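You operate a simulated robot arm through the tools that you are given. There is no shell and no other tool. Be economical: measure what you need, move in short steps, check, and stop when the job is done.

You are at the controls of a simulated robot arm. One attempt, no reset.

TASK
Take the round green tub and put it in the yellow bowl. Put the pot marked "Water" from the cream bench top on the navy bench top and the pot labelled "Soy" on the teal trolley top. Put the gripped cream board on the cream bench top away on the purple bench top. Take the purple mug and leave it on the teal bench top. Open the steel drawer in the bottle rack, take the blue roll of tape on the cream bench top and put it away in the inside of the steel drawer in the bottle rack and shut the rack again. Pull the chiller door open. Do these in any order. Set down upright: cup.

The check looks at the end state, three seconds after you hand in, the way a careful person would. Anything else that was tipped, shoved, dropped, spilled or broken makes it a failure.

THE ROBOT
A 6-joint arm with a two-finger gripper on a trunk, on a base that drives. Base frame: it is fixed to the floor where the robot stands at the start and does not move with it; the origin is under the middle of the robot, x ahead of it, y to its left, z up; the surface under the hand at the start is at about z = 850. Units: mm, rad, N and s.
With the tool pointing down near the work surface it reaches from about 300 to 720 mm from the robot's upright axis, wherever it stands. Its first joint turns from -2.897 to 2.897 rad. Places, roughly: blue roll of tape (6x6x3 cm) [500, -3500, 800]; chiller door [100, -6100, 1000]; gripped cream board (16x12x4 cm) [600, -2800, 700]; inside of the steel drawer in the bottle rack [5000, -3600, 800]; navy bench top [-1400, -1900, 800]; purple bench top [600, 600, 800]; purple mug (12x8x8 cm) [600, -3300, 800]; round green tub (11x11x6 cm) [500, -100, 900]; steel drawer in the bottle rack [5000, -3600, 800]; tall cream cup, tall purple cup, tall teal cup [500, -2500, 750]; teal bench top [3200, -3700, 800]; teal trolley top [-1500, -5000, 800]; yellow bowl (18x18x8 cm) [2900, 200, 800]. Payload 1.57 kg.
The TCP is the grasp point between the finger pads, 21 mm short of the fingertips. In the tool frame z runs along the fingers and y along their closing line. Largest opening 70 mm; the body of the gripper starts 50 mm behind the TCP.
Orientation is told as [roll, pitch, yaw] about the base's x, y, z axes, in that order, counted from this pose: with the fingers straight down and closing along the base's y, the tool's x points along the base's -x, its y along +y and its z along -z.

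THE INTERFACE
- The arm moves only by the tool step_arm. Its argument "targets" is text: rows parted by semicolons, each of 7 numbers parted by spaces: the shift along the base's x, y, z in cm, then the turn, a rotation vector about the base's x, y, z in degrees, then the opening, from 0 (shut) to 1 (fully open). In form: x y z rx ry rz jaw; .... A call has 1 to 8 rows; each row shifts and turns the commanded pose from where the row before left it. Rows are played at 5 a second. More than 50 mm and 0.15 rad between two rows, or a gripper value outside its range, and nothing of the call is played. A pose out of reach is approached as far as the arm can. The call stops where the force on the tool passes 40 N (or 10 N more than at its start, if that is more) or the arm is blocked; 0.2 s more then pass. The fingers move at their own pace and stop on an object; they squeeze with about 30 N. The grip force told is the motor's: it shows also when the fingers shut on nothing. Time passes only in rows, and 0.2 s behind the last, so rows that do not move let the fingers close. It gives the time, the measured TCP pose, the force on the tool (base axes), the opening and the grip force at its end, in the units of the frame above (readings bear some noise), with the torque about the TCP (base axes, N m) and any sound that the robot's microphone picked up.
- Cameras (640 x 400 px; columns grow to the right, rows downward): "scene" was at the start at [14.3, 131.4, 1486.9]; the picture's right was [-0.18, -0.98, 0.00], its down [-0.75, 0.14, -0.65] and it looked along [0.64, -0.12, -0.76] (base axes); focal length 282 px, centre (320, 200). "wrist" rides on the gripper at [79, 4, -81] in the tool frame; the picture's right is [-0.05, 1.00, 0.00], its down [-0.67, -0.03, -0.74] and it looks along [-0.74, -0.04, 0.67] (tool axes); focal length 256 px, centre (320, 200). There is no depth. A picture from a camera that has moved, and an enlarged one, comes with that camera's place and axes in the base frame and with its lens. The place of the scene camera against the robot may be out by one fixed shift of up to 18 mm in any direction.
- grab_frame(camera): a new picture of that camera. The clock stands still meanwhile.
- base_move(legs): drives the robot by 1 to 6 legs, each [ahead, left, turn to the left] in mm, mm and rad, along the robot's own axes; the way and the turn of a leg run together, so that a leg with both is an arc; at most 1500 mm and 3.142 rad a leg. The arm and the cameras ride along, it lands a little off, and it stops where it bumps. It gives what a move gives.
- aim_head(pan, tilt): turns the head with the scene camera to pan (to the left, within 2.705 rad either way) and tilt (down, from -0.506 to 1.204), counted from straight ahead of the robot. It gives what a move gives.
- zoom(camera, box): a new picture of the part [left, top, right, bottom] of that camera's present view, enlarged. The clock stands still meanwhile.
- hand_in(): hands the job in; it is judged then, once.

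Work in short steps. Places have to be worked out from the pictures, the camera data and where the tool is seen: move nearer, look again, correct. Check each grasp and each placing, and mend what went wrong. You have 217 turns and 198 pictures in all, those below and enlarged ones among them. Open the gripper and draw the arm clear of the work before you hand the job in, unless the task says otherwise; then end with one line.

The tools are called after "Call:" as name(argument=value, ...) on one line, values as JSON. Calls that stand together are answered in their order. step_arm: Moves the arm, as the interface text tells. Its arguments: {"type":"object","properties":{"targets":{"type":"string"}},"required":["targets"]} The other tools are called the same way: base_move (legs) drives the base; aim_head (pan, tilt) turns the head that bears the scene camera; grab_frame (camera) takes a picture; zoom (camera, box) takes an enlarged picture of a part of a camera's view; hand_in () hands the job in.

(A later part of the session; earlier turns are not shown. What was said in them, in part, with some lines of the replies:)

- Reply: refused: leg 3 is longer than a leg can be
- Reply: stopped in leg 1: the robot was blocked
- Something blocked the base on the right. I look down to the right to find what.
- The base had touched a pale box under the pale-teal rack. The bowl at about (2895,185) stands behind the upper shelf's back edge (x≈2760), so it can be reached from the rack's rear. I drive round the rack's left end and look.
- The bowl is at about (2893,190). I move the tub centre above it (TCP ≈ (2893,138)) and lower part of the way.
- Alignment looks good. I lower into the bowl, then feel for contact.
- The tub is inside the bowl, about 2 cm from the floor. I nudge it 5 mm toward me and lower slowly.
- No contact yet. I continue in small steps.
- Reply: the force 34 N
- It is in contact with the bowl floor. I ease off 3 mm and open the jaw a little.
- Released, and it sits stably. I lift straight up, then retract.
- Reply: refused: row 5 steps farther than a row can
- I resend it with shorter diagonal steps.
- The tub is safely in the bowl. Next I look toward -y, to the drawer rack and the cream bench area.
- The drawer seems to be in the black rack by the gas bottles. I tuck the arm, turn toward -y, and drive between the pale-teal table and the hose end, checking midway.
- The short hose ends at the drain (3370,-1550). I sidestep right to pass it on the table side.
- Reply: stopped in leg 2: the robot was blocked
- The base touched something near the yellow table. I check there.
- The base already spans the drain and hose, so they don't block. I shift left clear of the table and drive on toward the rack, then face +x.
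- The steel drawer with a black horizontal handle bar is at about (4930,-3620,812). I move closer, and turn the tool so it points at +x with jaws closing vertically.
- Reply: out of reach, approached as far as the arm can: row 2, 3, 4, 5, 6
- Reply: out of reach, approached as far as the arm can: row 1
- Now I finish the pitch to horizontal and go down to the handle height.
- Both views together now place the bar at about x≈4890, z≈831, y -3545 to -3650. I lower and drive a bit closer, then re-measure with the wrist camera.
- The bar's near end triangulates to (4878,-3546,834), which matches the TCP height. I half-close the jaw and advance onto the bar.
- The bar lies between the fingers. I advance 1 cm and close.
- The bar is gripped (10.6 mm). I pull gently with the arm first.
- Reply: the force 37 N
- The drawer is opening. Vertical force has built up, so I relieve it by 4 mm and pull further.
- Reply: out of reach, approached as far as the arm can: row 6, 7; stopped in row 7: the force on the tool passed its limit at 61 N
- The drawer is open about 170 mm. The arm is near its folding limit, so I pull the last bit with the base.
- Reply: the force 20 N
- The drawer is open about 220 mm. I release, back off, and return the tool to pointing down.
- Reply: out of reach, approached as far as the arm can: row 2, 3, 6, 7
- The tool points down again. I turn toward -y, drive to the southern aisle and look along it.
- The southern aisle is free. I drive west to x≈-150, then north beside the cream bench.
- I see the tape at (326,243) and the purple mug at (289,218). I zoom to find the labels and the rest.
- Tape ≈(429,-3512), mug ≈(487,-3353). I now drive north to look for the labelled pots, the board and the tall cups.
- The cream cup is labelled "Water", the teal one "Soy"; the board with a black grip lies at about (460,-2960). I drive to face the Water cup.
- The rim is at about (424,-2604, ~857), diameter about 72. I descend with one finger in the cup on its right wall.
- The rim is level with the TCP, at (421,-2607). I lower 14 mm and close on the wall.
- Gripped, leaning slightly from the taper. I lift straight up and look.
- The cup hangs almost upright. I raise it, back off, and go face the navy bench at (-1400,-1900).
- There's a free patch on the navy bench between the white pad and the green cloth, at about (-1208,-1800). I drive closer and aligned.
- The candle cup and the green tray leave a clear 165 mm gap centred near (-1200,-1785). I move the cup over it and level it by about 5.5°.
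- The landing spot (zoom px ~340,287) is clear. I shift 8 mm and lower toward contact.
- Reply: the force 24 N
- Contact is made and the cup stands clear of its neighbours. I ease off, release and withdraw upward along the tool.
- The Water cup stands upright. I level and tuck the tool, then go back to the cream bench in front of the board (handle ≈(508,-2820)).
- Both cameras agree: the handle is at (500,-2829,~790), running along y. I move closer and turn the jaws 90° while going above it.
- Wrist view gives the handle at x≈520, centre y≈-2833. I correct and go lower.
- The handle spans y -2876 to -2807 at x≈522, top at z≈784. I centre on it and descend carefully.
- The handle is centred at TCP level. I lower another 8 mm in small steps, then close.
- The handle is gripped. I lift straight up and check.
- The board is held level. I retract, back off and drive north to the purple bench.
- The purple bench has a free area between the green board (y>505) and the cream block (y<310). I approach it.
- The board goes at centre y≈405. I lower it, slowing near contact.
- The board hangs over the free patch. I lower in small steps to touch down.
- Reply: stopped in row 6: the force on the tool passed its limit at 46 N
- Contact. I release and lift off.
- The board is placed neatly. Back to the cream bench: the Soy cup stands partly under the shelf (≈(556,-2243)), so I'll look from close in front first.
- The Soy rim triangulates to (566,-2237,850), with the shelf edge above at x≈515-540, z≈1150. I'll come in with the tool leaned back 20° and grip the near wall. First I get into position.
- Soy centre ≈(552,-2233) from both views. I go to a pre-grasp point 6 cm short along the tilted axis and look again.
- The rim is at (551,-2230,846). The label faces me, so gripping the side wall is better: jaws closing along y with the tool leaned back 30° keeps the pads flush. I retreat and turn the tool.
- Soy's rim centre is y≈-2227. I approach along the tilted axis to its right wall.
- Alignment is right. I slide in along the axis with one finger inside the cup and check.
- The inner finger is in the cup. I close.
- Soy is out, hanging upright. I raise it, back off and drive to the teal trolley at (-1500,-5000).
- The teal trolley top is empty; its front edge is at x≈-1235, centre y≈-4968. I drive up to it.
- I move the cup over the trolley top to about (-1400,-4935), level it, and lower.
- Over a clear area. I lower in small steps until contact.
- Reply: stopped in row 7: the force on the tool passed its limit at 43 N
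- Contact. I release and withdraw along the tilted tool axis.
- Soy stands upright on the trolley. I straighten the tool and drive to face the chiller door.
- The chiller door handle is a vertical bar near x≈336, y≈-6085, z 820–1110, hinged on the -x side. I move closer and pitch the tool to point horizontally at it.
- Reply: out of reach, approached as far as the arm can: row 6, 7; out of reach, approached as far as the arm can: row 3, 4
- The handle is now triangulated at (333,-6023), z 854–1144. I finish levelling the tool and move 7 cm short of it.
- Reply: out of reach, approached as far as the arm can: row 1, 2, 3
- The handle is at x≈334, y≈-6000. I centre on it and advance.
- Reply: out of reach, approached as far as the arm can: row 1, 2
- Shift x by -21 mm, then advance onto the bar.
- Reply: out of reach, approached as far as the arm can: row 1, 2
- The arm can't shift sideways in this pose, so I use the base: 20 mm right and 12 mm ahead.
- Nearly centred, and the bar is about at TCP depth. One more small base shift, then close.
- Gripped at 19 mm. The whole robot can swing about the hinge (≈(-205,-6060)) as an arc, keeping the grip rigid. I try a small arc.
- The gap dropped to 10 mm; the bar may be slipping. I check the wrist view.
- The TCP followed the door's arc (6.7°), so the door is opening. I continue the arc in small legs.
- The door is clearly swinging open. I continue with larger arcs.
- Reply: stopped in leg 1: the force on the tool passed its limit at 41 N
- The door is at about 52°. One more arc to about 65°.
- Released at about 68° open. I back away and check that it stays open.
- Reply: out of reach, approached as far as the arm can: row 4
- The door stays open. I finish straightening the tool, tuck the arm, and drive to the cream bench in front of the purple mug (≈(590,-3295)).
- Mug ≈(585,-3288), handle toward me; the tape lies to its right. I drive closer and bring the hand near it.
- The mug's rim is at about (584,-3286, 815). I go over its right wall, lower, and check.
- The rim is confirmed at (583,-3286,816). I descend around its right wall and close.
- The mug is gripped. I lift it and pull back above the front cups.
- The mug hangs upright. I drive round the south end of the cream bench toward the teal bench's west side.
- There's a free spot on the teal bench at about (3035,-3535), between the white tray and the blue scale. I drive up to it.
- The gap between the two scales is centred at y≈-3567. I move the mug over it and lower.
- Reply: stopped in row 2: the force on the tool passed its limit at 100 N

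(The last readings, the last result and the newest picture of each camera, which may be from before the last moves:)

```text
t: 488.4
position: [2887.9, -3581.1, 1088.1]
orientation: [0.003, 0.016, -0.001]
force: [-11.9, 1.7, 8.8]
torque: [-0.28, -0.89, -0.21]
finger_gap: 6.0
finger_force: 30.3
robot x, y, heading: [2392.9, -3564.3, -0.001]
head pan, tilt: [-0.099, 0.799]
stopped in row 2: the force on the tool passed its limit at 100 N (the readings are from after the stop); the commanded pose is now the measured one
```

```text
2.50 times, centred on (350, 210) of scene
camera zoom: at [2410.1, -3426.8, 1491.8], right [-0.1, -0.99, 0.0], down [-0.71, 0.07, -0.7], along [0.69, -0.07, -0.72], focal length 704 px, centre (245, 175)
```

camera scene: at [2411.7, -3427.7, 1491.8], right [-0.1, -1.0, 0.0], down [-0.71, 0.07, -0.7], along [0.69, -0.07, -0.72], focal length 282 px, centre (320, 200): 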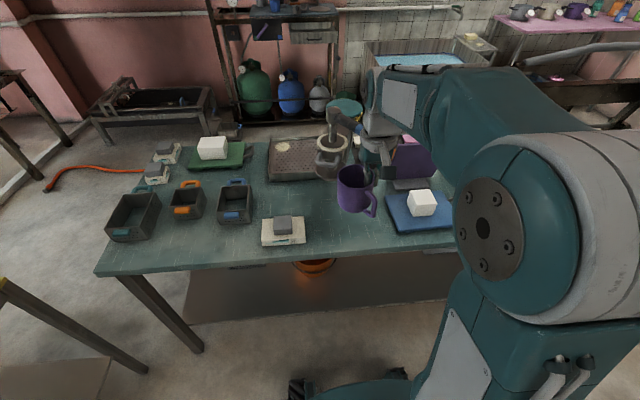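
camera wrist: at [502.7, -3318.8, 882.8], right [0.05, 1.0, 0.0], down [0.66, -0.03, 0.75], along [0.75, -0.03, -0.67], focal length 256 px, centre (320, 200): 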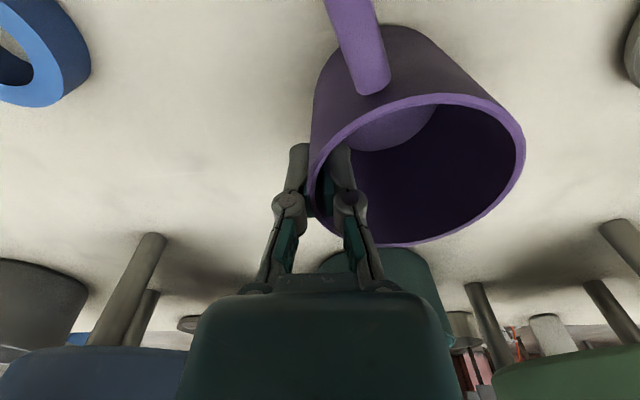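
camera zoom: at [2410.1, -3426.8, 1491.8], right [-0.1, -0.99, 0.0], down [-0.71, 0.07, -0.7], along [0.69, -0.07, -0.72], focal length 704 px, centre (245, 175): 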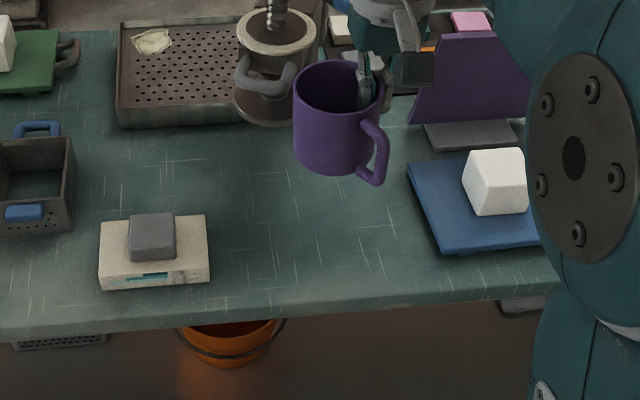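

A sudden contact: likely the lever of the machine behind. I look at the whole view and the wrist view.

Call:
zoom(camera="scene", box=[290, 50, 450, 200])

Call:
grab_frame(camera="wrist")

```text
2.67 times, centred on (370, 125) of scene
camera zoom: at [2410.1, -3426.8, 1491.8], right [-0.1, -0.99, 0.0], down [-0.71, 0.07, -0.7], along [0.69, -0.07, -0.72], focal length 751 px, centre (187, 400)
```

zoom: 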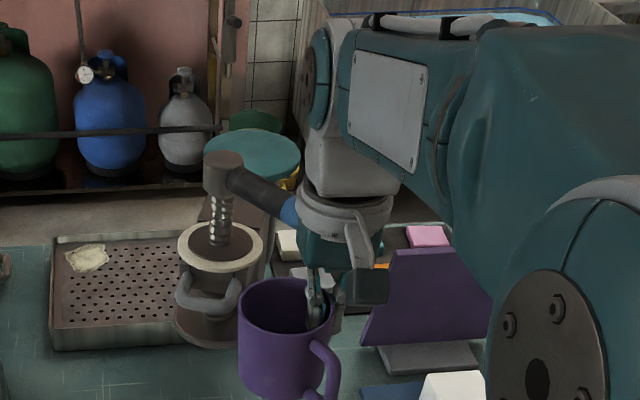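

```text
54 pictures are left
camera wrist: at [2809.0, -3576.8, 1169.3], right [0.05, 1.0, 0.0], down [0.68, -0.04, 0.73], along [0.73, -0.04, -0.68], focal length 256 px, centre (320, 200)
```

wrist: 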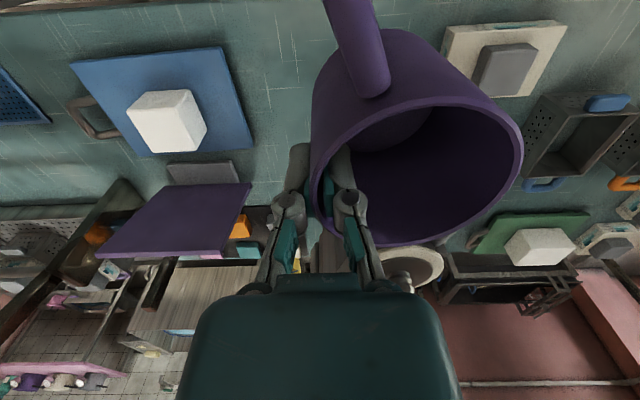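

The lever tip (≈(2935,-3562,1160)) touched the wrist. I pull straight back and check it.

Call:
step_arm(targets="-2 0 0 0 0 0 0; -3 0 0 0 0 0 0; -2 0 0 0 0 0 0; 0 0 0 0 0 0 0")

Call:
base_move(legs=[[0, -80, 0]])

Call:
grab_frame(camera="scene")

```text
t: 489.4
position: [2819.6, -3581.8, 1088.1]
orientation: [0.005, 0.018, 0.0]
force: [0.2, -0.2, -1.1]
torque: [-0.04, -0.03, 0.03]
finger_gap: 5.9
finger_force: 30.3
robot x, y, heading: [2394.4, -3563.9, 0.001]
head pan, tilt: [-0.099, 0.799]
```

```text
t: 490.4
position: [2819.4, -3634.1, 1088.0]
orientation: [-0.01, 0.016, 0.004]
force: [0.0, 1.3, -0.1]
torque: [-0.12, 0.0, 0.01]
finger_gap: 6.2
finger_force: 29.9
robot x, y, heading: [2392.4, -3634.3, -0.0]
head pan, tilt: [-0.099, 0.799]
```

```text
53 pictures are left
camera scene: at [2411.9, -3471.9, 1488.9], right [-0.1, -0.99, 0.02], down [-0.71, 0.06, -0.7], along [0.69, -0.08, -0.72], focal length 282 px, centre (320, 200)
```

scene: 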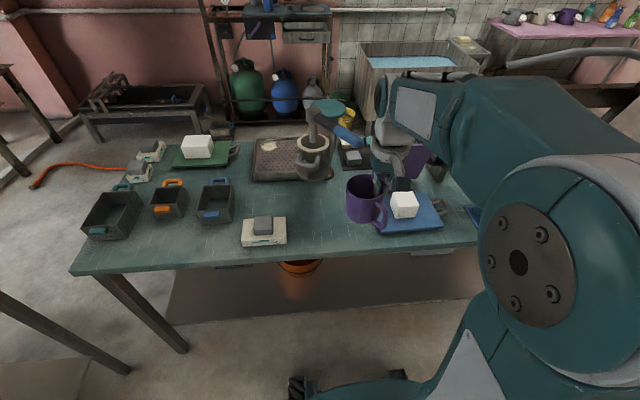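

The trunk seems to sway or lean. I wait briefly and re-read.

Call:
step_arm(targets="0 0 0 0 0 0 0; 0 0 0 0 0 0 0; 0 0 0 0 0 0 0")

Call:
grab_frame(camera="scene")

```text
t: 491.2
position: [2819.2, -3652.9, 1088.5]
orientation: [0.008, 0.018, 0.003]
force: [-0.1, -0.2, -0.4]
torque: [0.01, -0.02, -0.03]
finger_gap: 5.8
finger_force: 30.0
robot x, y, heading: [2393.1, -3629.8, 0.004]
head pan, tilt: [-0.099, 0.799]
```

```text
52 pictures are left
camera scene: at [2411.8, -3489.8, 1491.1], right [-0.1, -1.0, 0.01], down [-0.71, 0.07, -0.7], along [0.69, -0.07, -0.72], focal length 282 px, centre (320, 200)
```

scene: 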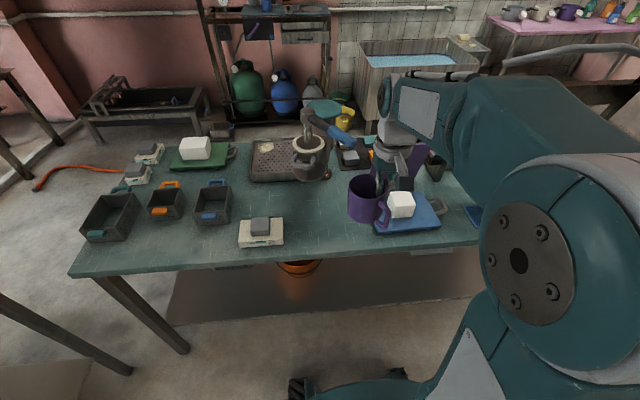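

I need the lever's true position; I zoom to triangulate it against the earlier view.

Call:
zoom(camera="scene", box=[260, 70, 460, 250])

```text
2.22 times, centred on (360, 160) of scene
camera zoom: at [2411.8, -3489.8, 1491.1], right [-0.1, -1.0, 0.01], down [-0.71, 0.07, -0.7], along [0.69, -0.07, -0.72], focal length 626 px, centre (231, 289)
```

zoom: 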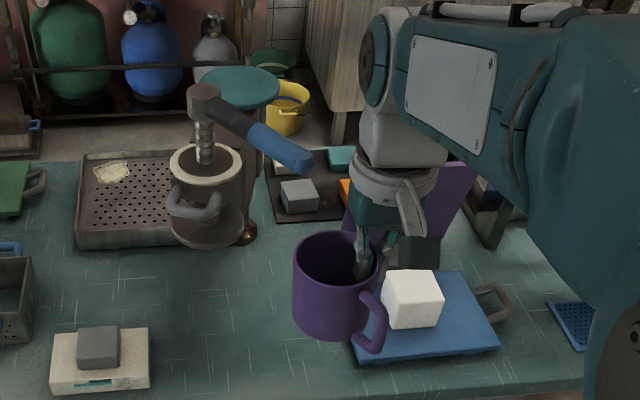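

The lever reaches over that gap, roughly from (3040,-3523) to (2995,-3633) and possibly nearer. I'll use the spot left of it (y≈-3487), with the tool turned -90° so the mug sits ahead of the hand.

Call:
base_move(legs=[[-40, 135, 0]])

Call:
step_arm(targets="0 0.5 0 -0.4 -1 -8.2 0; 0 0.5 0 0 0 -8.2 0; 0 0.5 0 0 0 -8.2 0; 0 0.5 0 0 0 -8.2 0; 0 0.5 0 0 0 -8.2 0; 0 0.5 0 0 0 -8.2 0; 0 0.5 0 0 0 -8.2 0; 0 0 0 0 0 -8.2 0")

Call:
step_arm(targets="0 0 0 0 0 -8.2 0; 0 0 0 0 0 -8.2 0; 0 0 0 0 0 -8.2 0; 0 0 -4.5 0 0 0 0; 0 0 -4.5 0 0 0 0; 0 0 -4.5 0 0 0 0; 0 0 -4.5 0 0 0 0; 0 0 0 0 0 0 0")

Call:
grab_frame(camera="scene")

```text
t: 492.6
position: [2777.9, -3520.1, 1088.1]
orientation: [0.005, 0.02, 0.002]
force: [0.9, 0.9, -0.2]
torque: [-0.06, -0.01, 0.02]
finger_gap: 6.1
finger_force: 29.7
robot x, y, heading: [2351.6, -3501.5, 0.004]
head pan, tilt: [-0.099, 0.799]
```

```text
t: 494.4
position: [2778.3, -3480.7, 1089.6]
orientation: [-0.005, -0.002, -1.143]
force: [0.2, 0.3, -0.1]
torque: [-0.03, 0.0, 0.03]
finger_gap: 5.7
finger_force: 30.1
robot x, y, heading: [2352.6, -3497.9, 0.008]
head pan, tilt: [-0.099, 0.799]
```

```text
t: 496.2
position: [2776.6, -3480.7, 907.7]
orientation: [-0.001, -0.004, -1.571]
force: [0.3, 0.3, -0.6]
torque: [-0.01, 0.01, 0.0]
finger_gap: 5.9
finger_force: 30.1
robot x, y, heading: [2355.2, -3499.5, -0.002]
head pan, tilt: [-0.099, 0.799]
```

```text
50 pictures are left
camera scene: at [2371.4, -3363.1, 1491.7], right [-0.1, -0.99, 0.0], down [-0.71, 0.07, -0.7], along [0.69, -0.07, -0.72], focal length 282 px, centre (320, 200)
```

scene: 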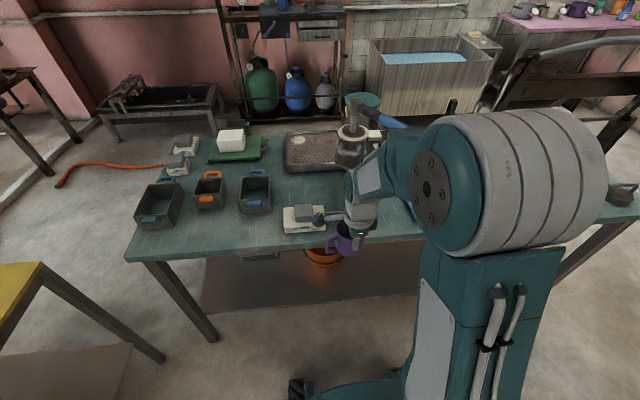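

The mug is just off the bench front. I lower a bit and move it in over the bench at y≈-3483.

Call:
step_arm(targets="0 -0.2 -2 0 0 0 0; 4 0 0 0 0 0 0; 4 0 0 0 0 0 0; 2.5 0 0 0 0 0 0; 1.8 0 0 0 0 0 0; 0 0 0 0 0 0 0")

Call:
grab_frame(camera="wrist")

Call:
zoom(camera="scene", box=[260, 90, 440, 270])

```text
t: 497.6
position: [2902.0, -3483.3, 889.3]
orientation: [-0.005, -0.001, -1.57]
force: [-0.3, 0.0, -0.3]
torque: [0.01, 0.01, 0.01]
finger_gap: 6.0
finger_force: 30.2
robot x, y, heading: [2353.4, -3496.5, 0.002]
head pan, tilt: [-0.099, 0.799]
```

```text
49 pictures are left
camera wrist: at [2905.7, -3403.8, 968.5], right [1.0, -0.05, 0.0], down [-0.03, -0.66, 0.75], along [-0.04, -0.75, -0.67], focal length 256 px, centre (320, 200)
```

wrist: 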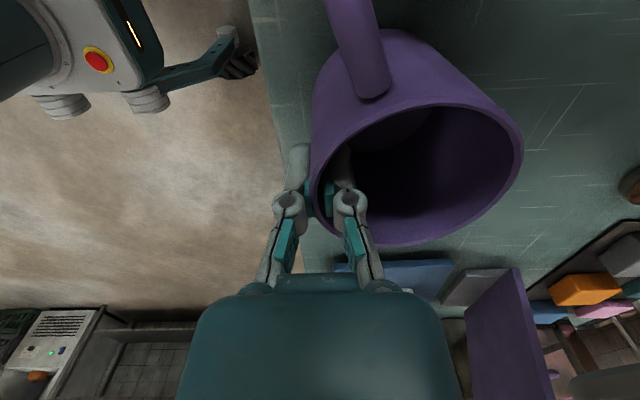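

```text
2.22 times, centred on (350, 180) of scene
camera zoom: at [2372.0, -3363.1, 1491.7], right [-0.1, -0.99, 0.0], down [-0.71, 0.07, -0.7], along [0.69, -0.07, -0.72], focal length 626 px, centre (253, 244)
```

zoom: 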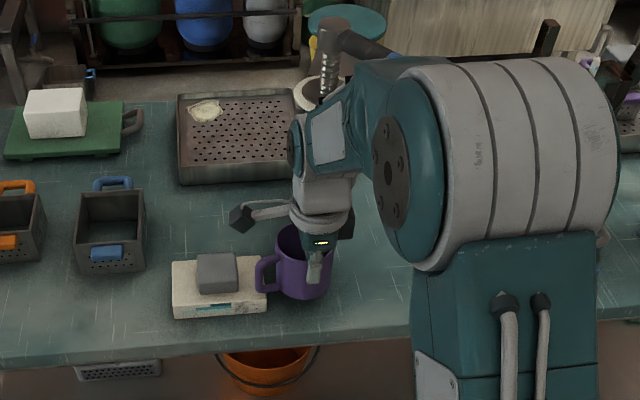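

The handle would land on the scale. The lever now triangulates well (cap (3028,-3522,1150), tip ≈(2940,-3620,1122)), so TCP (2903,-3520) is clear. I shift right and turn the tool back 45° so the handle points to the front-left.

Call:
step_arm(targets="0 -1.9 0 0 0 0 0; 0 -1.9 0 0 0 0 0; 0 0 0 0 0 8 0; 0 0 0 0 0 8 0; 0 0 0 0 0 8 0; 0 0 0 0 0 8 0; 0 0 0 0 0 8 0; 0 0 0 0 0 5 0")

Call:
zoom(camera="scene", box=[260, 90, 440, 270])

Call:
grab_frame(camera="wrist")

```text
t: 499.4
position: [2900.5, -3521.9, 888.5]
orientation: [-0.003, -0.001, -0.785]
force: [0.3, -0.4, -1.3]
torque: [-0.01, 0.0, -0.04]
finger_gap: 6.0
finger_force: 30.1
robot x, y, heading: [2352.4, -3504.2, 0.002]
head pan, tilt: [-0.099, 0.799]
```

```text
2.22 times, centred on (350, 180) of scene
camera zoom: at [2372.0, -3363.3, 1491.8], right [-0.1, -0.99, 0.0], down [-0.71, 0.07, -0.7], along [0.69, -0.07, -0.72], focal length 626 px, centre (253, 244)
```

zoom: 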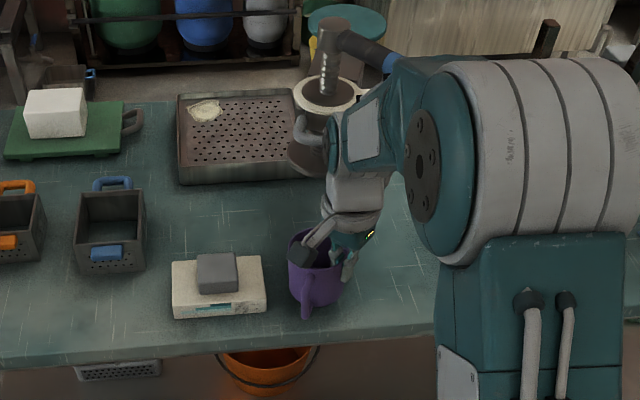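

```text
46 pictures are left
camera wrist: at [2847.9, -3462.5, 968.1], right [0.74, 0.67, 0.0], down [0.45, -0.49, 0.75], along [0.5, -0.55, -0.67], focal length 256 px, centre (320, 200)
```

wrist: 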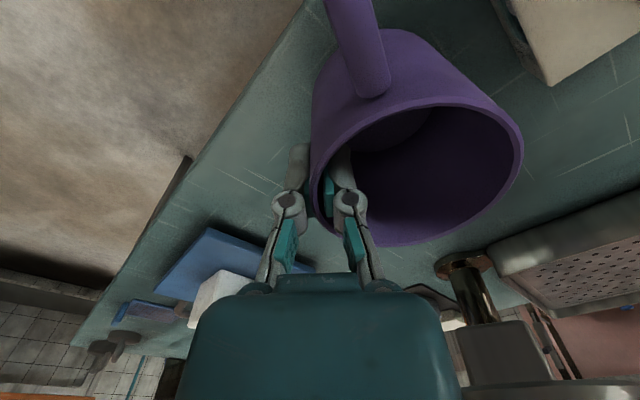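

Clear of the scale. I lower until touch-down.

Call:
step_arm(targets="0.3 0 -1.5 0 0 0 0; 0 0 -1 0 0 0 0; 0 0 -0.6 0 0 0 0; 0 0 -0.5 0 0 0 0; 0 0 -0.5 0 0 0 0; 0 0 -0.5 0 0 0 0; 0 0 -0.5 0 0 0 0; 0 0 0 0 0 0 0")

```text
t: 501.2
position: [2904.9, -3521.3, 836.9]
orientation: [-0.001, -0.004, -0.784]
force: [4.0, 2.2, 21.4]
torque: [0.34, -0.47, -0.02]
finger_gap: 6.0
finger_force: 29.8
robot x, y, heading: [2352.9, -3498.8, -0.002]
head pan, tilt: [-0.099, 0.799]
```

Contact at 21 N. I ease off, open, and withdraw straight up and back.

Call:
step_arm(targets="0 0 0.1 0 0 0 0; 0 0 0 0 0 0 0.2; 0 0 0 0 0 0 0.5; 0 0 0 0 0 0 0.5; 0 0 3 0 0 0 0.5; -1 0 4 0 0 0 0.5; -3 0 3 0 0 0 0.6; -4 0 2 0 0 0 0.8")

Call:
step_arm(targets="-3 0 2 0 0 8.5 1; 0 0 3 0 0 8.5 1; 0 0 3 0 0 8.5 1; 0 0 3 0 0 8.5 1; 0 0 2 0 0 8.5 1; 0 0 0 0 0 2.5 1")

Call:
zoom(camera="scene", box=[260, 90, 440, 270])

```text
t: 503.0
position: [2824.5, -3520.1, 959.3]
orientation: [-0.006, -0.001, -0.787]
force: [0.7, -0.1, -0.4]
torque: [0.01, 0.02, -0.04]
finger_gap: 56.2
finger_force: 0.1
robot x, y, heading: [2352.8, -3499.0, -0.002]
head pan, tilt: [-0.099, 0.799]
```

```text
t: 504.4
position: [2796.5, -3521.0, 1089.0]
orientation: [0.0, 0.0, 0.002]
force: [0.3, -0.3, 0.2]
torque: [0.03, 0.0, -0.03]
finger_gap: 70.2
finger_force: 0.1
robot x, y, heading: [2354.5, -3502.1, 0.002]
head pan, tilt: [-0.099, 0.799]
```

```text
2.22 times, centred on (350, 180) of scene
camera zoom: at [2371.1, -3363.3, 1491.8], right [-0.1, -0.99, 0.0], down [-0.71, 0.07, -0.7], along [0.69, -0.07, -0.72], focal length 626 px, centre (253, 244)
```

zoom: 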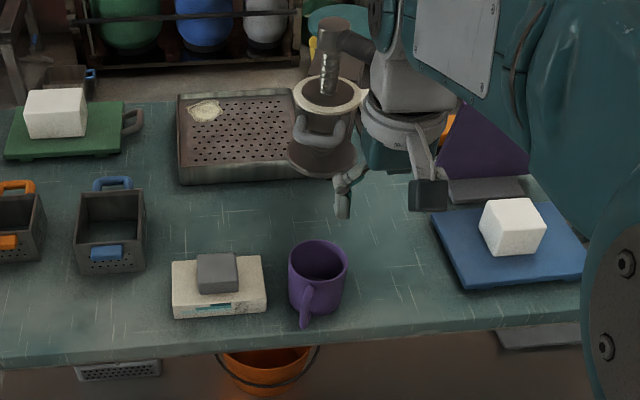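

The mug stands upright on the teal bench. Now I return for the tape.

Call:
base_move(legs=[[-150, 0, 0], [0, -1180, 0], [-1400, 0, 0], [-1230, 0, 0]])

```text
t: 524.0
position: [-22.8, -4724.1, 1089.2]
orientation: [0.0, 0.0, 0.006]
force: [0.2, -0.2, 0.4]
torque: [0.01, -0.01, 0.0]
finger_gap: 69.9
finger_force: 0.3
robot x, y, heading: [-468.2, -4706.2, 0.003]
head pan, tilt: [-0.099, 0.799]
```

Position is as planned. I continue to the front of the tape.

Call:
base_move(legs=[[0, 1235, 0], [380, 0, 0]])

Call:
grab_frame(camera="scene")

Call:
grab_frame(camera="wrist")

```text
t: 532.2
position: [367.3, -3504.5, 1088.9]
orientation: [-0.002, -0.001, -0.011]
force: [0.4, -0.1, -0.7]
torque: [0.01, 0.02, -0.01]
finger_gap: 69.9
finger_force: 0.1
robot x, y, heading: [-72.2, -3477.7, -0.016]
head pan, tilt: [-0.099, 0.799]
```

```text
44 pictures are left
camera scene: at [-54.5, -3341.4, 1491.8], right [-0.11, -0.99, 0.0], down [-0.71, 0.08, -0.7], along [0.69, -0.08, -0.72], focal length 282 px, centre (320, 200)
```

scene: 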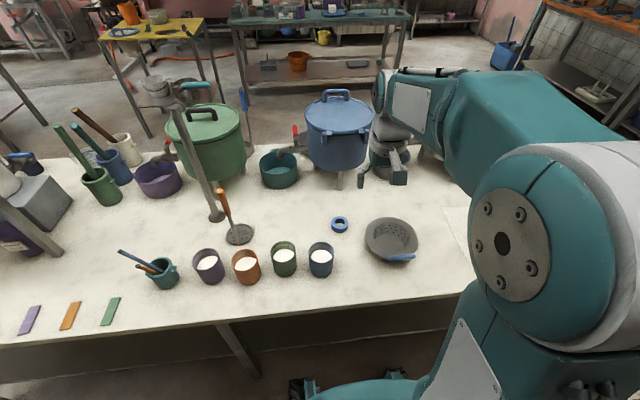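

```text
43 pictures are left
camera wrist: at [288.0, -3499.5, 1168.2], right [0.07, 1.0, 0.0], down [0.67, -0.04, 0.75], along [0.74, -0.05, -0.67], focal length 256 px, centre (320, 200)
```

wrist: 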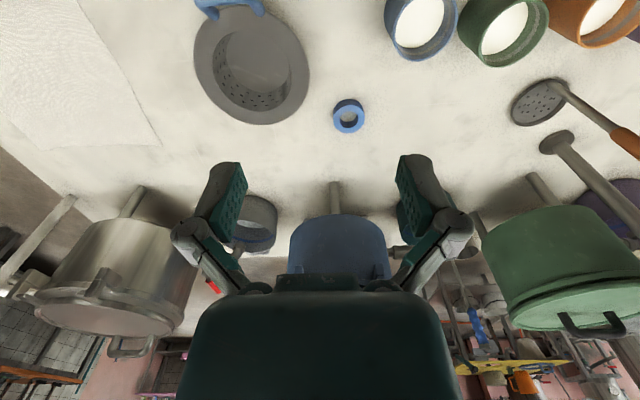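

Tape ≈(532,-3469). I go above it, lower and check the alignment.

Call:
step_arm(targets="3.5 0.8 -2 0 0 0.6 1; 3.5 0.8 -3 0 0 0 1; 3.5 0.8 -3 0 0 0 1; 3.3 0.8 -3 0 0 0 1; 2.5 0.4 -4 0 0 0 1; 0 0 -4 0 0 0 1; 0 0 -4 0 0 0 1; 0 0 0 0 0 0 1")

Call:
grab_frame(camera="wrist")

```text
t: 534.0
position: [532.5, -3468.9, 857.9]
orientation: [0.0, -0.001, -0.001]
force: [-0.4, -0.1, -0.4]
torque: [-0.02, -0.02, 0.02]
finger_gap: 69.8
finger_force: 0.2
robot x, y, heading: [-77.5, -3477.6, -0.016]
head pan, tilt: [-0.099, 0.799]
```

```text
42 pictures are left
camera wrist: at [452.5, -3463.6, 938.1], right [0.06, 1.0, 0.0], down [0.67, -0.04, 0.75], along [0.74, -0.04, -0.67], focal length 256 px, centre (320, 200)
```

wrist: 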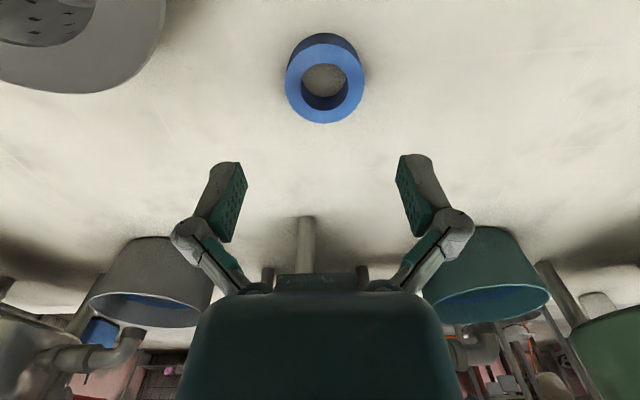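

Call:
step_arm(targets="0.3 0.4 -3 0 0 0 1; 0 0 -3 0 0 0 1; 0 0 0 0 0 0 1")

Call:
grab_frame(camera="wrist")

```text
t: 534.8
position: [533.0, -3464.0, 798.2]
orientation: [0.0, 0.001, -0.001]
force: [-0.7, 0.0, -0.3]
torque: [0.0, 0.03, 0.0]
finger_gap: 70.0
finger_force: 0.0
robot x, y, heading: [-76.0, -3476.8, -0.016]
head pan, tilt: [-0.099, 0.799]
```

```text
41 pictures are left
camera wrist: at [453.7, -3459.7, 877.7], right [0.06, 1.0, 0.0], down [0.67, -0.04, 0.75], along [0.74, -0.04, -0.67], focal length 256 px, centre (320, 200)
```

wrist: 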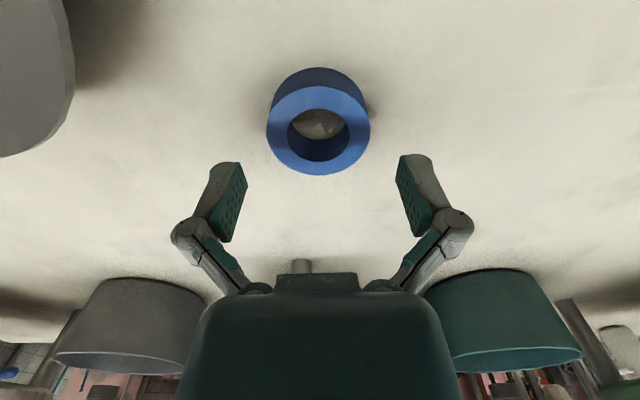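

The tape is about 50 mm wide at (526,-3464), top z≈770. I centre and descend to grip its outside.

Call:
step_arm(targets="-0.6 0 -1.5 0 0 0 1; 0 0 -1.2 0 0 0 1; 0 0 -0.5 0 0 0 1; 0 0 0 0 0 0 1")

Call:
grab_frame(camera="wrist")

Call:
step_arm(targets="0 0 0 0 0 0 0.7; 0 0 0 0 0 0 0.4; 0 0 0 0 0 0 0; 0 0 0 0 0 0 0; 0 0 0 0 0 0 0")

Call:
grab_frame(camera="wrist")

```text
t: 535.8
position: [527.2, -3463.1, 766.5]
orientation: [-0.002, -0.004, -0.003]
force: [0.7, 0.2, -1.1]
torque: [0.0, -0.01, 0.0]
finger_gap: 70.0
finger_force: 0.0
robot x, y, heading: [-78.6, -3479.8, -0.011]
head pan, tilt: [-0.099, 0.799]
```

```text
40 pictures are left
camera wrist: at [447.2, -3459.2, 845.5], right [0.06, 1.0, 0.0], down [0.67, -0.04, 0.75], along [0.74, -0.04, -0.67], focal length 256 px, centre (320, 200)
```

wrist: 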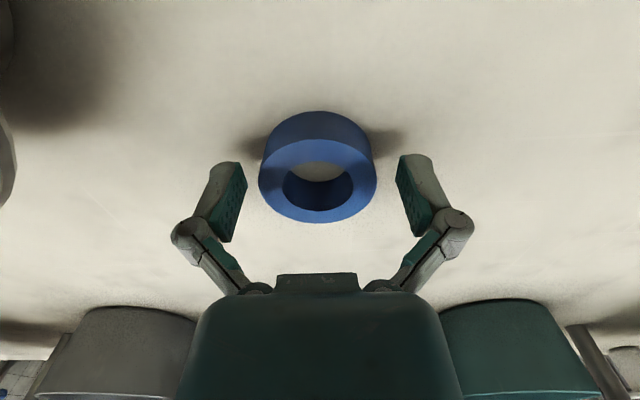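

```text
t: 537.0
position: [526.9, -3464.2, 766.6]
orientation: [-0.003, -0.002, -0.001]
force: [-0.5, 0.9, 7.9]
torque: [0.01, -0.08, 0.02]
finger_gap: 53.7
finger_force: 30.2
robot x, y, heading: [-76.6, -3479.6, -0.02]
head pan, tilt: [-0.099, 0.799]
```

```text
39 pictures are left
camera wrist: at [447.3, -3459.3, 845.9], right [0.06, 1.0, 0.0], down [0.66, -0.04, 0.75], along [0.75, -0.04, -0.67], focal length 256 px, centre (320, 200)
```

wrist: 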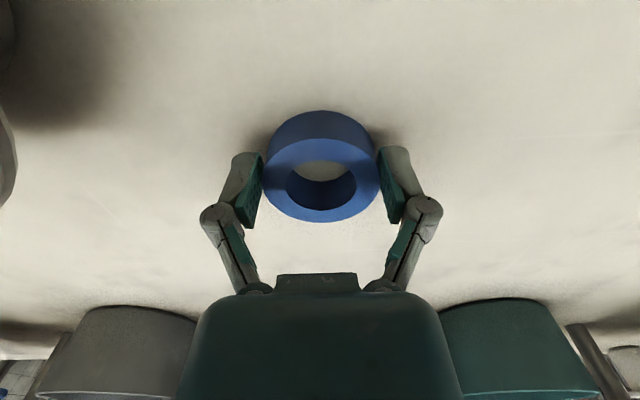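

The tape is gripped (53.7 mm). I lift, retract, and drive to the drawer rack.

Call:
step_arm(targets="0 0 2 0 0 0 0; 0 0 4.5 0 0 0 0; 0 0 4.5 0 0 0 0; -1 0 4.5 0 0 0 0; -3 0 3.5 0 0 0 0; -3.5 0 3.5 0 0 0 0; -3.5 0 3.5 0 0 0 0; -3 0 3 0 0 0 0")

Call:
base_move(legs=[[-330, 0, 0.015], [0, -1225, 0], [1450, 0, 0], [1450, 0, 0], [1430, 0, 0]])

```text
t: 538.8
position: [388.6, -3465.0, 1055.8]
orientation: [-0.003, 0.0, -0.004]
force: [-0.8, -0.5, 0.2]
torque: [-0.03, 0.02, -0.01]
finger_gap: 53.6
finger_force: 30.0
robot x, y, heading: [-73.5, -3481.1, -0.014]
head pan, tilt: [-0.099, 0.799]
```

```text
t: 567.3
position: [4415.8, -4796.4, 1056.7]
orientation: [-0.003, 0.0, -0.019]
force: [0.7, 0.4, 0.5]
torque: [0.01, -0.01, 0.01]
finger_gap: 53.6
finger_force: 30.1
robot x, y, heading: [3950.5, -4803.7, -0.029]
head pan, tilt: [-0.099, 0.799]
```

Tape still held. I go up to the drawer and look.

Call:
base_move(legs=[[0, 0, 0.029], [0, 1190, 0]])

Call:
aim_head(pan=0.0, tilt=0.6)

Call:
grab_frame(camera="scene")

Call:
grab_frame(camera="wrist")

```text
t: 573.7
position: [4408.3, -3578.0, 1056.2]
orientation: [-0.004, -0.003, 0.023]
force: [-0.6, 0.1, -0.6]
torque: [-0.01, 0.0, -0.02]
finger_gap: 53.5
finger_force: 30.1
robot x, y, heading: [3945.7, -3599.1, 0.009]
head pan, tilt: [-0.099, 0.799]
```

```text
t: 574.4
position: [4409.1, -3577.2, 1056.7]
orientation: [-0.001, 0.0, 0.023]
force: [-0.1, -0.3, -0.1]
torque: [0.02, -0.01, 0.03]
finger_gap: 53.5
finger_force: 29.8
robot x, y, heading: [3944.1, -3599.4, 0.014]
head pan, tilt: [0.0, 0.6]
```

```text
38 pictures are left
camera scene: at [3970.4, -3457.6, 1508.6], right [0.01, -1.0, 0.0], down [-0.57, -0.01, -0.82], along [0.82, 0.01, -0.57], focal length 282 px, centre (320, 200)
```

scene: 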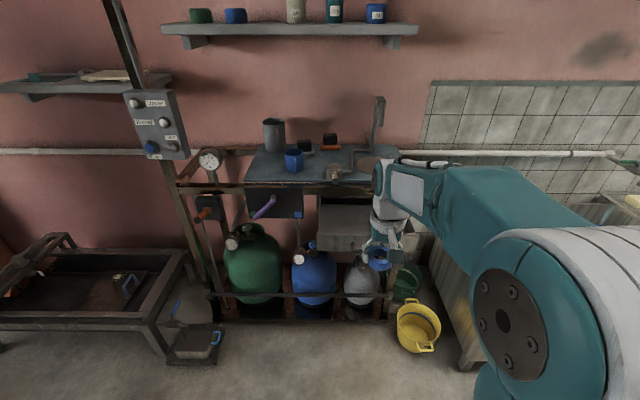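

```text
37 pictures are left
camera wrist: at [4329.6, -3574.3, 1136.2], right [0.03, 1.0, 0.0], down [0.67, -0.02, 0.75], along [0.74, -0.02, -0.67], focal length 256 px, centre (320, 200)
```

wrist: 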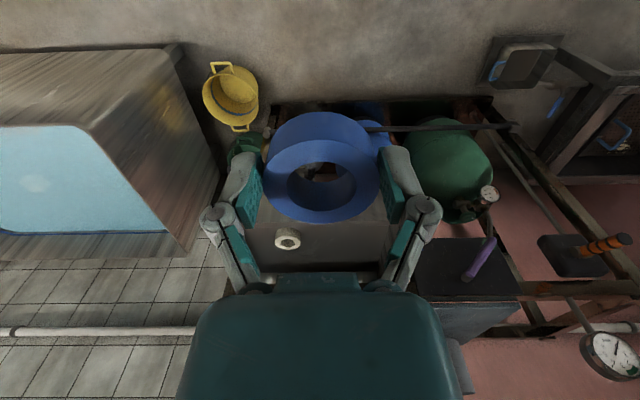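

The drawer is open and holds a small white roll at about (4773,-3655). I'll put the tape left of it at about (4765,-3570). I drive closer first.

Call:
base_move(legs=[[230, 0, -0.012]])

Call:
step_arm(targets="4 0 0 0 0 0 0; 4 0 -2 0 0 0 0; 3 0 -4 0 0 0 0; 0 0 -4 0 0 0 0; 0 0 0 0 0 0 0")

Call:
grab_frame(camera="wrist")

Call:
zoom(camera="scene", box=[230, 150, 430, 310])

```text
t: 576.2
position: [4640.0, -3580.7, 1057.4]
orientation: [0.0, -0.001, 0.012]
force: [0.3, 0.4, 0.8]
torque: [0.0, -0.03, 0.01]
finger_gap: 53.5
finger_force: 29.9
robot x, y, heading: [4177.7, -3602.7, -0.0]
head pan, tilt: [0.0, 0.6]
```

```text
t: 577.4
position: [4752.2, -3581.4, 955.4]
orientation: [-0.002, -0.002, 0.013]
force: [0.5, 0.2, 0.1]
torque: [-0.02, -0.06, -0.05]
finger_gap: 53.4
finger_force: 30.8
robot x, y, heading: [4178.8, -3603.7, 0.003]
head pan, tilt: [0.0, 0.6]
```

```text
36 pictures are left
camera wrist: at [4670.7, -3578.8, 1035.1], right [0.04, 1.0, 0.0], down [0.67, -0.03, 0.75], along [0.74, -0.03, -0.67], focal length 256 px, centre (320, 200)
```

wrist: 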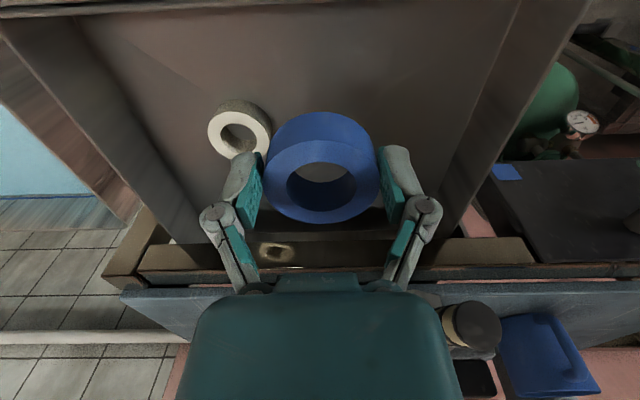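

```text
2.50 times, centred on (330, 230) of scene
camera zoom: at [4203.3, -3456.3, 1508.6], right [0.0, -1.0, 0.0], down [-0.57, 0.0, -0.82], along [0.82, 0.0, -0.57], focal length 704 px, centre (295, 125)
```

zoom: 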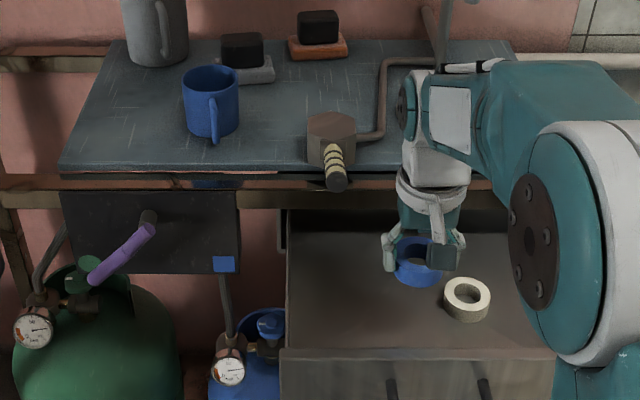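

The tape hangs over the open drawer, clear of the white roll. I shift slightly left and lower.

Call:
step_arm(targets="0 1.2 -3 0 0 0 0; 0 0 -4 0 0 0 0; 0 0 -3 0 0 0 0; 0 0 -1 0 0 0 0; 0 0 -1 0 0 0 0; 0 0 -0.7 0 0 0 0; 0 0 -0.7 0 0 0 0; 0 0 0 0 0 0 0")

Call:
grab_frame(camera="wrist")

```text
t: 579.1
position: [4753.6, -3568.2, 827.6]
orientation: [-0.001, -0.013, 0.013]
force: [-0.8, -0.7, 11.2]
torque: [0.23, 0.19, 0.02]
finger_gap: 53.5
finger_force: 30.1
robot x, y, heading: [4177.3, -3600.8, 0.006]
head pan, tilt: [0.0, 0.6]
stopped in row 8: the force on the tool passed its limit at 42 N (the readings are from after the stop); the commanded pose is now the measured one
```

```text
34 pictures are left
camera wrist: at [4673.7, -3564.6, 906.2], right [0.04, 1.0, 0.0], down [0.66, -0.03, 0.75], along [0.75, -0.03, -0.66], focal length 256 px, centre (320, 200)
```

wrist: 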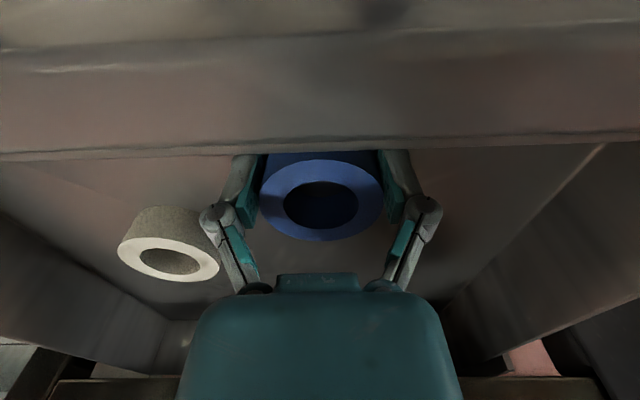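

Contact near the TCP means the tape is on the drawer floor. I release with a small opening and lift out.

Call:
step_arm(targets="0 0 0.1 0 0 0 0.8; 0 0 0 0 0 0 0.88; 0 0 0 0 0 0 0.88; 0 0 2 0 0 0 0.88; 0 0 4 0 0 0 0.88; 0 0 4.5 0 0 0 0.88; 0 0 4.5 0 0 0 1; -3 0 3.5 0 0 0 1")

Call:
grab_frame(camera="wrist")

```text
t: 580.9
position: [4726.7, -3568.4, 1013.2]
orientation: [-0.002, -0.006, 0.012]
force: [0.5, 0.7, 0.4]
torque: [-0.01, -0.01, -0.01]
finger_gap: 70.0
finger_force: 0.0
robot x, y, heading: [4176.0, -3600.3, 0.005]
head pan, tilt: [0.0, 0.6]
```

```text
33 pictures are left
camera wrist: at [4645.2, -3565.2, 1092.1], right [0.04, 1.0, 0.0], down [0.66, -0.03, 0.75], along [0.75, -0.03, -0.66], focal length 256 px, centre (320, 200)
```

wrist: 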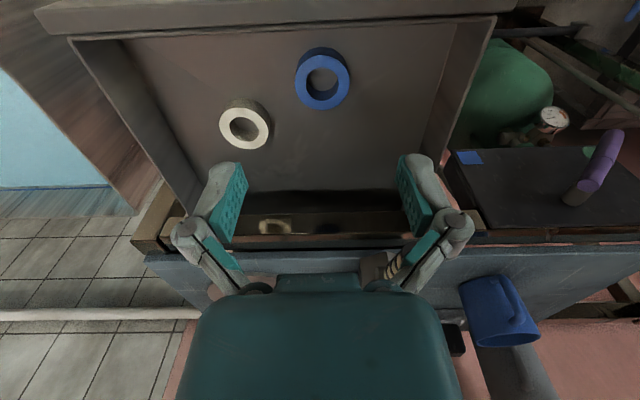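

The tape lies inside the drawer. To shut it I back off, turn the tool horizontal again and push via the handle.

Call:
base_move(legs=[[-260, 0, 0]])

Call:
step_arm(targets="0 0 -1 0 0 8.5 1; 0 0 -1 0 0 8.5 1; 0 0 -1 0 0 8.5 1; 0 0 -1 0 0 8.5 1; 0 0 -1 0 0 8.5 1; 0 -0.5 -1 0 0 8.5 1; 0 -0.5 0 0 0 8.5 1; 0 -0.5 0 0 0 8.5 1")

Call:
step_arm(targets="0 -0.5 0 0 0 8.5 1; 0 -0.5 0 0 0 8.5 1; 0 -0.5 0 0 0 4.3 1; 0 0 0 0 -8.5 0 1; 0 0 0 0 -8.5 0 1; 0 0 0 0 -8.5 0 1; 0 0 0 0 -8.5 0 1; 0 0 0 0 -8.5 0 1")

Call:
step_arm(targets="0 0 -2 0 -8.5 0 1; 0 0 -2 0 -8.5 0 1; 0 0 -2 0 -8.5 0 1; 0 0 -2 0 -8.5 0 1; 0 0 -2 0 -8.5 0 1; 0 0 -2 0 -5 0 1; 0 0 0 0 0 0 1")

```text
t: 582.8
position: [4465.2, -3567.6, 1012.8]
orientation: [-0.002, -0.008, 0.014]
force: [0.1, 0.4, -0.3]
torque: [-0.01, 0.0, 0.02]
finger_gap: 70.0
finger_force: 0.0
robot x, y, heading: [3916.5, -3604.7, 0.0]
head pan, tilt: [0.0, 0.6]
```

```text
t: 584.6
position: [4464.2, -3584.6, 952.7]
orientation: [-0.001, -0.009, 1.203]
force: [-0.8, -0.6, 0.4]
torque: [-0.01, -0.02, 0.02]
finger_gap: 69.8
finger_force: 0.0
robot x, y, heading: [3917.9, -3602.2, 0.002]
head pan, tilt: [0.0, 0.6]
```

```text
t: 586.4
position: [4464.7, -3599.7, 953.1]
orientation: [-0.725, 0.0, 1.574]
force: [-0.2, 0.0, 0.3]
torque: [0.02, -0.01, 0.02]
finger_gap: 70.0
finger_force: 0.2
robot x, y, heading: [3916.4, -3600.3, -0.001]
head pan, tilt: [0.0, 0.6]
```

```text
t: 588.0
position: [4462.7, -3597.0, 831.7]
orientation: [-1.572, 0.002, 1.581]
force: [-0.9, -0.7, 0.6]
torque: [0.01, 0.01, 0.01]
finger_gap: 70.1
finger_force: 0.0
robot x, y, heading: [3916.3, -3605.6, 0.001]
head pan, tilt: [0.0, 0.6]
```

Horizontal at the handle height. I drive forward near the handle and look.

Call:
base_move(legs=[[140, 0, 0]])

Call:
grab_frame(camera="wrist")

```text
t: 589.3
position: [4607.9, -3597.4, 832.2]
orientation: [-1.572, 0.001, 1.583]
force: [-0.4, 0.3, -0.2]
torque: [-0.01, 0.01, -0.01]
finger_gap: 70.2
finger_force: 0.1
robot x, y, heading: [4058.3, -3602.0, 0.002]
head pan, tilt: [0.0, 0.6]
```

```text
32 pictures are left
camera wrist: at [4526.4, -3677.0, 826.8], right [0.0, 0.05, -1.0], down [-0.75, 0.66, 0.03], along [0.66, 0.75, 0.04], focal length 256 px, centre (320, 200)
```

wrist: 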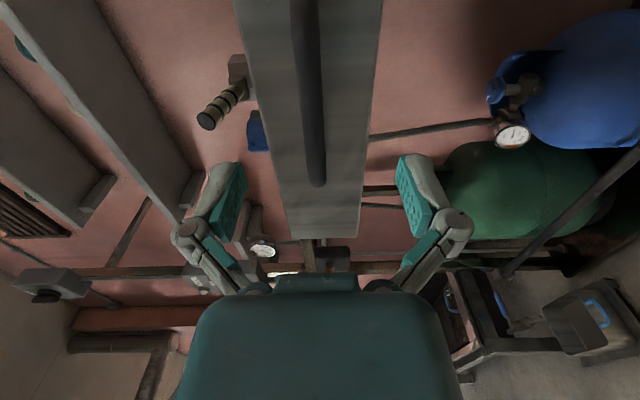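

The handle is aligned as before. I advance, grip it, and check.

Call:
step_arm(targets="1 0 0.3 0 0 0 0.55; 1.5 0 0 0 0 0 0.55; 1.5 0 0 0 0 0 0.55; 0.4 0 0 0 0 0 0.5; 0 0 0 0 0 0 0.2; 0 0 0 0 0 0 0; 0 0 0 0 0 0 0; 0 0 0 0 0 0 0")

Call:
grab_frame(camera="wrist")

```text
t: 591.1
position: [4650.8, -3596.2, 835.8]
orientation: [-1.572, 0.002, 1.583]
force: [1.6, 0.2, 6.6]
torque: [0.06, 0.02, -0.01]
finger_gap: 11.2
finger_force: 32.3
robot x, y, heading: [4058.6, -3597.6, 0.004]
head pan, tilt: [0.0, 0.6]
```

```text
31 pictures are left
camera wrist: at [4570.2, -3677.1, 830.2], right [0.0, 0.05, -1.0], down [-0.75, 0.66, 0.03], along [0.66, 0.75, 0.04], focal length 256 px, centre (320, 200)
```

wrist: 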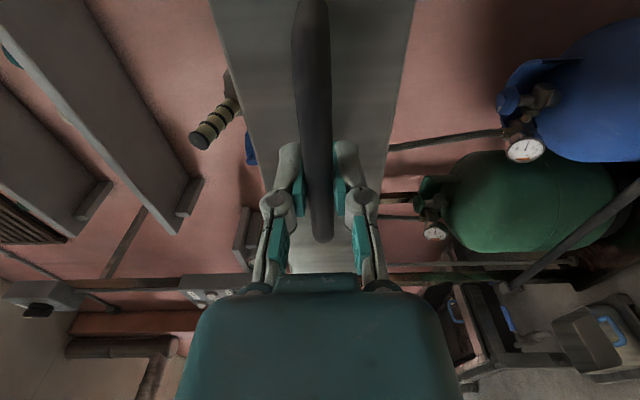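

Gripped (11 mm). I push the drawer in with the base, then finish with the arm.

Call:
base_move(legs=[[100, 0, 0]])

Call:
base_move(legs=[[90, 0, 0]])

Call:
step_arm(targets="1 0 0 0 0 0 0; 1 0 0 0 0 0 0; 0.5 0 0 0 0 0 0; 0.5 0 0 0 0 0 0; 0.5 0 0 0 0 0 0; 0 0 0 0 0 0 0")

```text
t: 592.2
position: [4749.6, -3597.3, 836.0]
orientation: [-1.572, 0.0, 1.583]
force: [-0.5, -1.1, 13.0]
torque: [0.06, 0.01, 0.4]
finger_gap: 10.7
finger_force: 31.9
robot x, y, heading: [4155.7, -3603.5, 0.004]
head pan, tilt: [0.0, 0.6]
```

```text
t: 593.4
position: [4839.9, -3596.6, 836.3]
orientation: [-1.573, 0.002, 1.58]
force: [-1.7, -0.5, 3.5]
torque: [0.06, 0.02, 0.51]
finger_gap: 10.7
finger_force: 32.1
robot x, y, heading: [4247.7, -3601.1, -0.001]
head pan, tilt: [0.0, 0.6]
```

```text
t: 594.8
position: [4872.1, -3597.1, 836.1]
orientation: [-1.575, 0.001, 1.58]
force: [-18.8, -0.3, 5.0]
torque: [0.05, 0.0, -0.03]
finger_gap: 10.7
finger_force: 32.3
robot x, y, heading: [4245.5, -3602.6, 0.005]
head pan, tilt: [0.0, 0.6]
```

Nearly at the closed stop (it was 4873 when shut). I press a little more, then release and back off.

Call:
step_arm(targets="0.4 0 0 0 0 0 0; 0.3 0 0 0 0 0 0; 0 0 0 0 0 0 0")

Call:
step_arm(targets="-0.6 0 0 0 0 0 0.3; 0 0 0 0 0 0 0.6; 0 0 0 0 0 0 0.6; -3 0 0 0 0 0 0.6; -4 0 0 0 0 0 0.8; -4 0 0 0 0 0 1")

Call:
base_move(legs=[[-250, 0, 0]])

Call:
zoom(camera="scene", box=[200, 110, 440, 290])

```text
t: 595.5
position: [4881.7, -3596.3, 836.6]
orientation: [-1.571, 0.002, 1.581]
force: [-11.4, -3.4, 3.8]
torque: [-0.02, 0.11, -0.25]
finger_gap: 12.0
finger_force: 32.4
robot x, y, heading: [4250.4, -3599.7, 0.001]
head pan, tilt: [0.0, 0.6]
```

```text
t: 597.0
position: [4765.0, -3596.6, 839.0]
orientation: [-1.575, 0.005, 1.581]
force: [0.0, 1.0, 0.0]
torque: [0.02, 0.0, -0.03]
finger_gap: 69.6
finger_force: 0.1
robot x, y, heading: [4245.0, -3601.2, 0.003]
head pan, tilt: [0.0, 0.6]
```

```text
t: 598.8
position: [4520.3, -3597.3, 838.4]
orientation: [-1.572, 0.002, 1.58]
force: [0.5, 0.5, -0.3]
torque: [-0.01, -0.02, -0.02]
finger_gap: 70.2
finger_force: 0.1
robot x, y, heading: [4004.9, -3599.3, 0.004]
head pan, tilt: [0.0, 0.6]
```

```text
2.22 times, centred on (320, 200) of scene
camera zoom: at [4027.7, -3456.3, 1508.6], right [0.0, -1.0, 0.0], down [-0.57, 0.0, -0.82], along [0.82, 0.0, -0.57], focal length 626 px, centre (320, 200)
```

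zoom: 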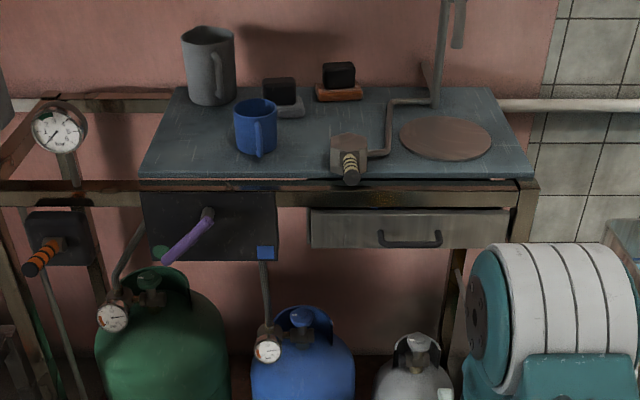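

The drawer is shut as it was originally. Before handing in, I check from here that the chiller door is still open and the mug is fine.

Call:
aim_head(pan=-2.6, tilt=0.25)

Call:
grab_frame(camera="scene")

```text
t: 601.1
position: [4518.9, -3597.7, 839.0]
orientation: [-1.571, 0.0, 1.579]
force: [0.5, 0.0, -0.3]
torque: [0.01, -0.02, 0.03]
finger_gap: 69.7
finger_force: 0.0
robot x, y, heading: [4001.2, -3601.4, 0.001]
head pan, tilt: [-2.601, 0.25]
```

```text
29 pictures are left
camera scene: at [3859.3, -3504.7, 1541.1], right [-0.52, 0.86, 0.0], down [0.21, 0.13, -0.97], along [-0.83, -0.5, -0.25], focal length 282 px, centre (320, 200)
```

scene: 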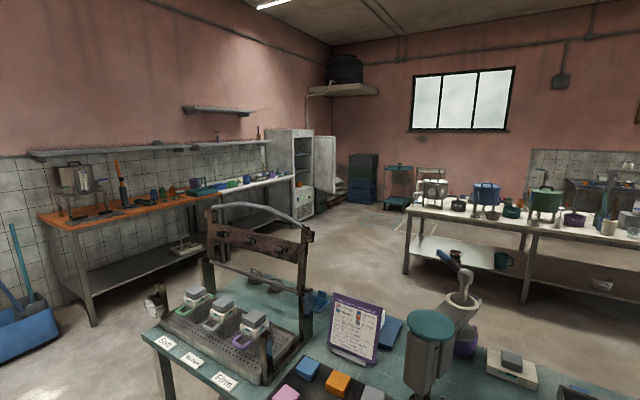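

The chiller stands open. One thing to verify: the lever machine on the teal bench that the wrist touched; I zoom in on it.

Call:
zoom(camera="scene", box=[380, 230, 560, 400])

Call:
aim_head(pan=-2.7, tilt=0.8)

Call:
grab_frame(camera="scene")

```text
2.35 times, centred on (470, 315) of scene
camera zoom: at [3859.3, -3504.7, 1541.1], right [-0.52, 0.86, 0.0], down [0.21, 0.13, -0.97], along [-0.83, -0.5, -0.25], focal length 662 px, centre (-33, -71)
```

zoom: 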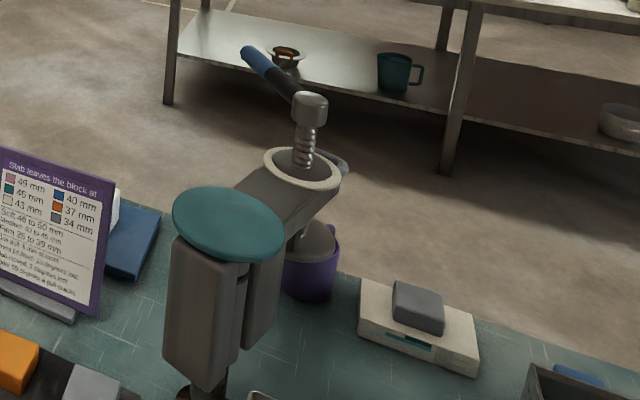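

```text
t: 602.0
position: [4518.1, -3598.7, 839.7]
orientation: [-1.572, 0.002, 1.584]
force: [0.3, 0.2, 0.3]
torque: [0.01, -0.01, 0.0]
finger_gap: 69.9
finger_force: 0.1
robot x, y, heading: [3999.7, -3597.8, -0.002]
head pan, tilt: [-2.7, 0.799]
```

```text
27 pictures are left
camera scene: at [3866.3, -3491.1, 1492.0], right [-0.43, 0.9, 0.0], down [0.65, 0.31, -0.7], along [-0.63, -0.3, -0.72], focal length 282 px, centre (320, 200)
```

scene: 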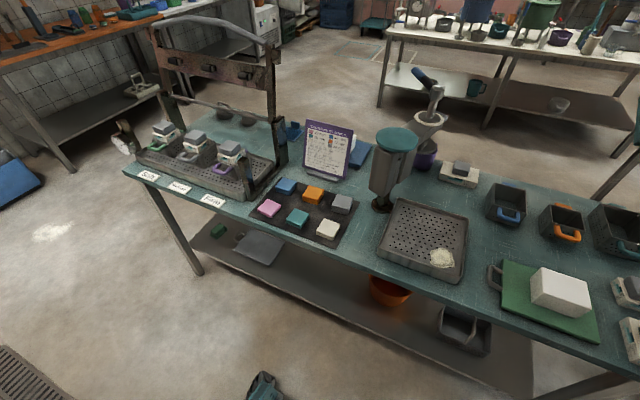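

The press is a fixed cantilever machine and looks intact; the mug, drawer and chiller are all as wanted. The gripper is open and clear, so I hand in.

Call:
hand_in()

```text
The job is handed in.
```

All the tasks are done and the job is handed in. One slip to note: on the teal bench the wrist bumped the lever of a press with about 100 N, and the press looked undamaged and unmoved in the later pictures.
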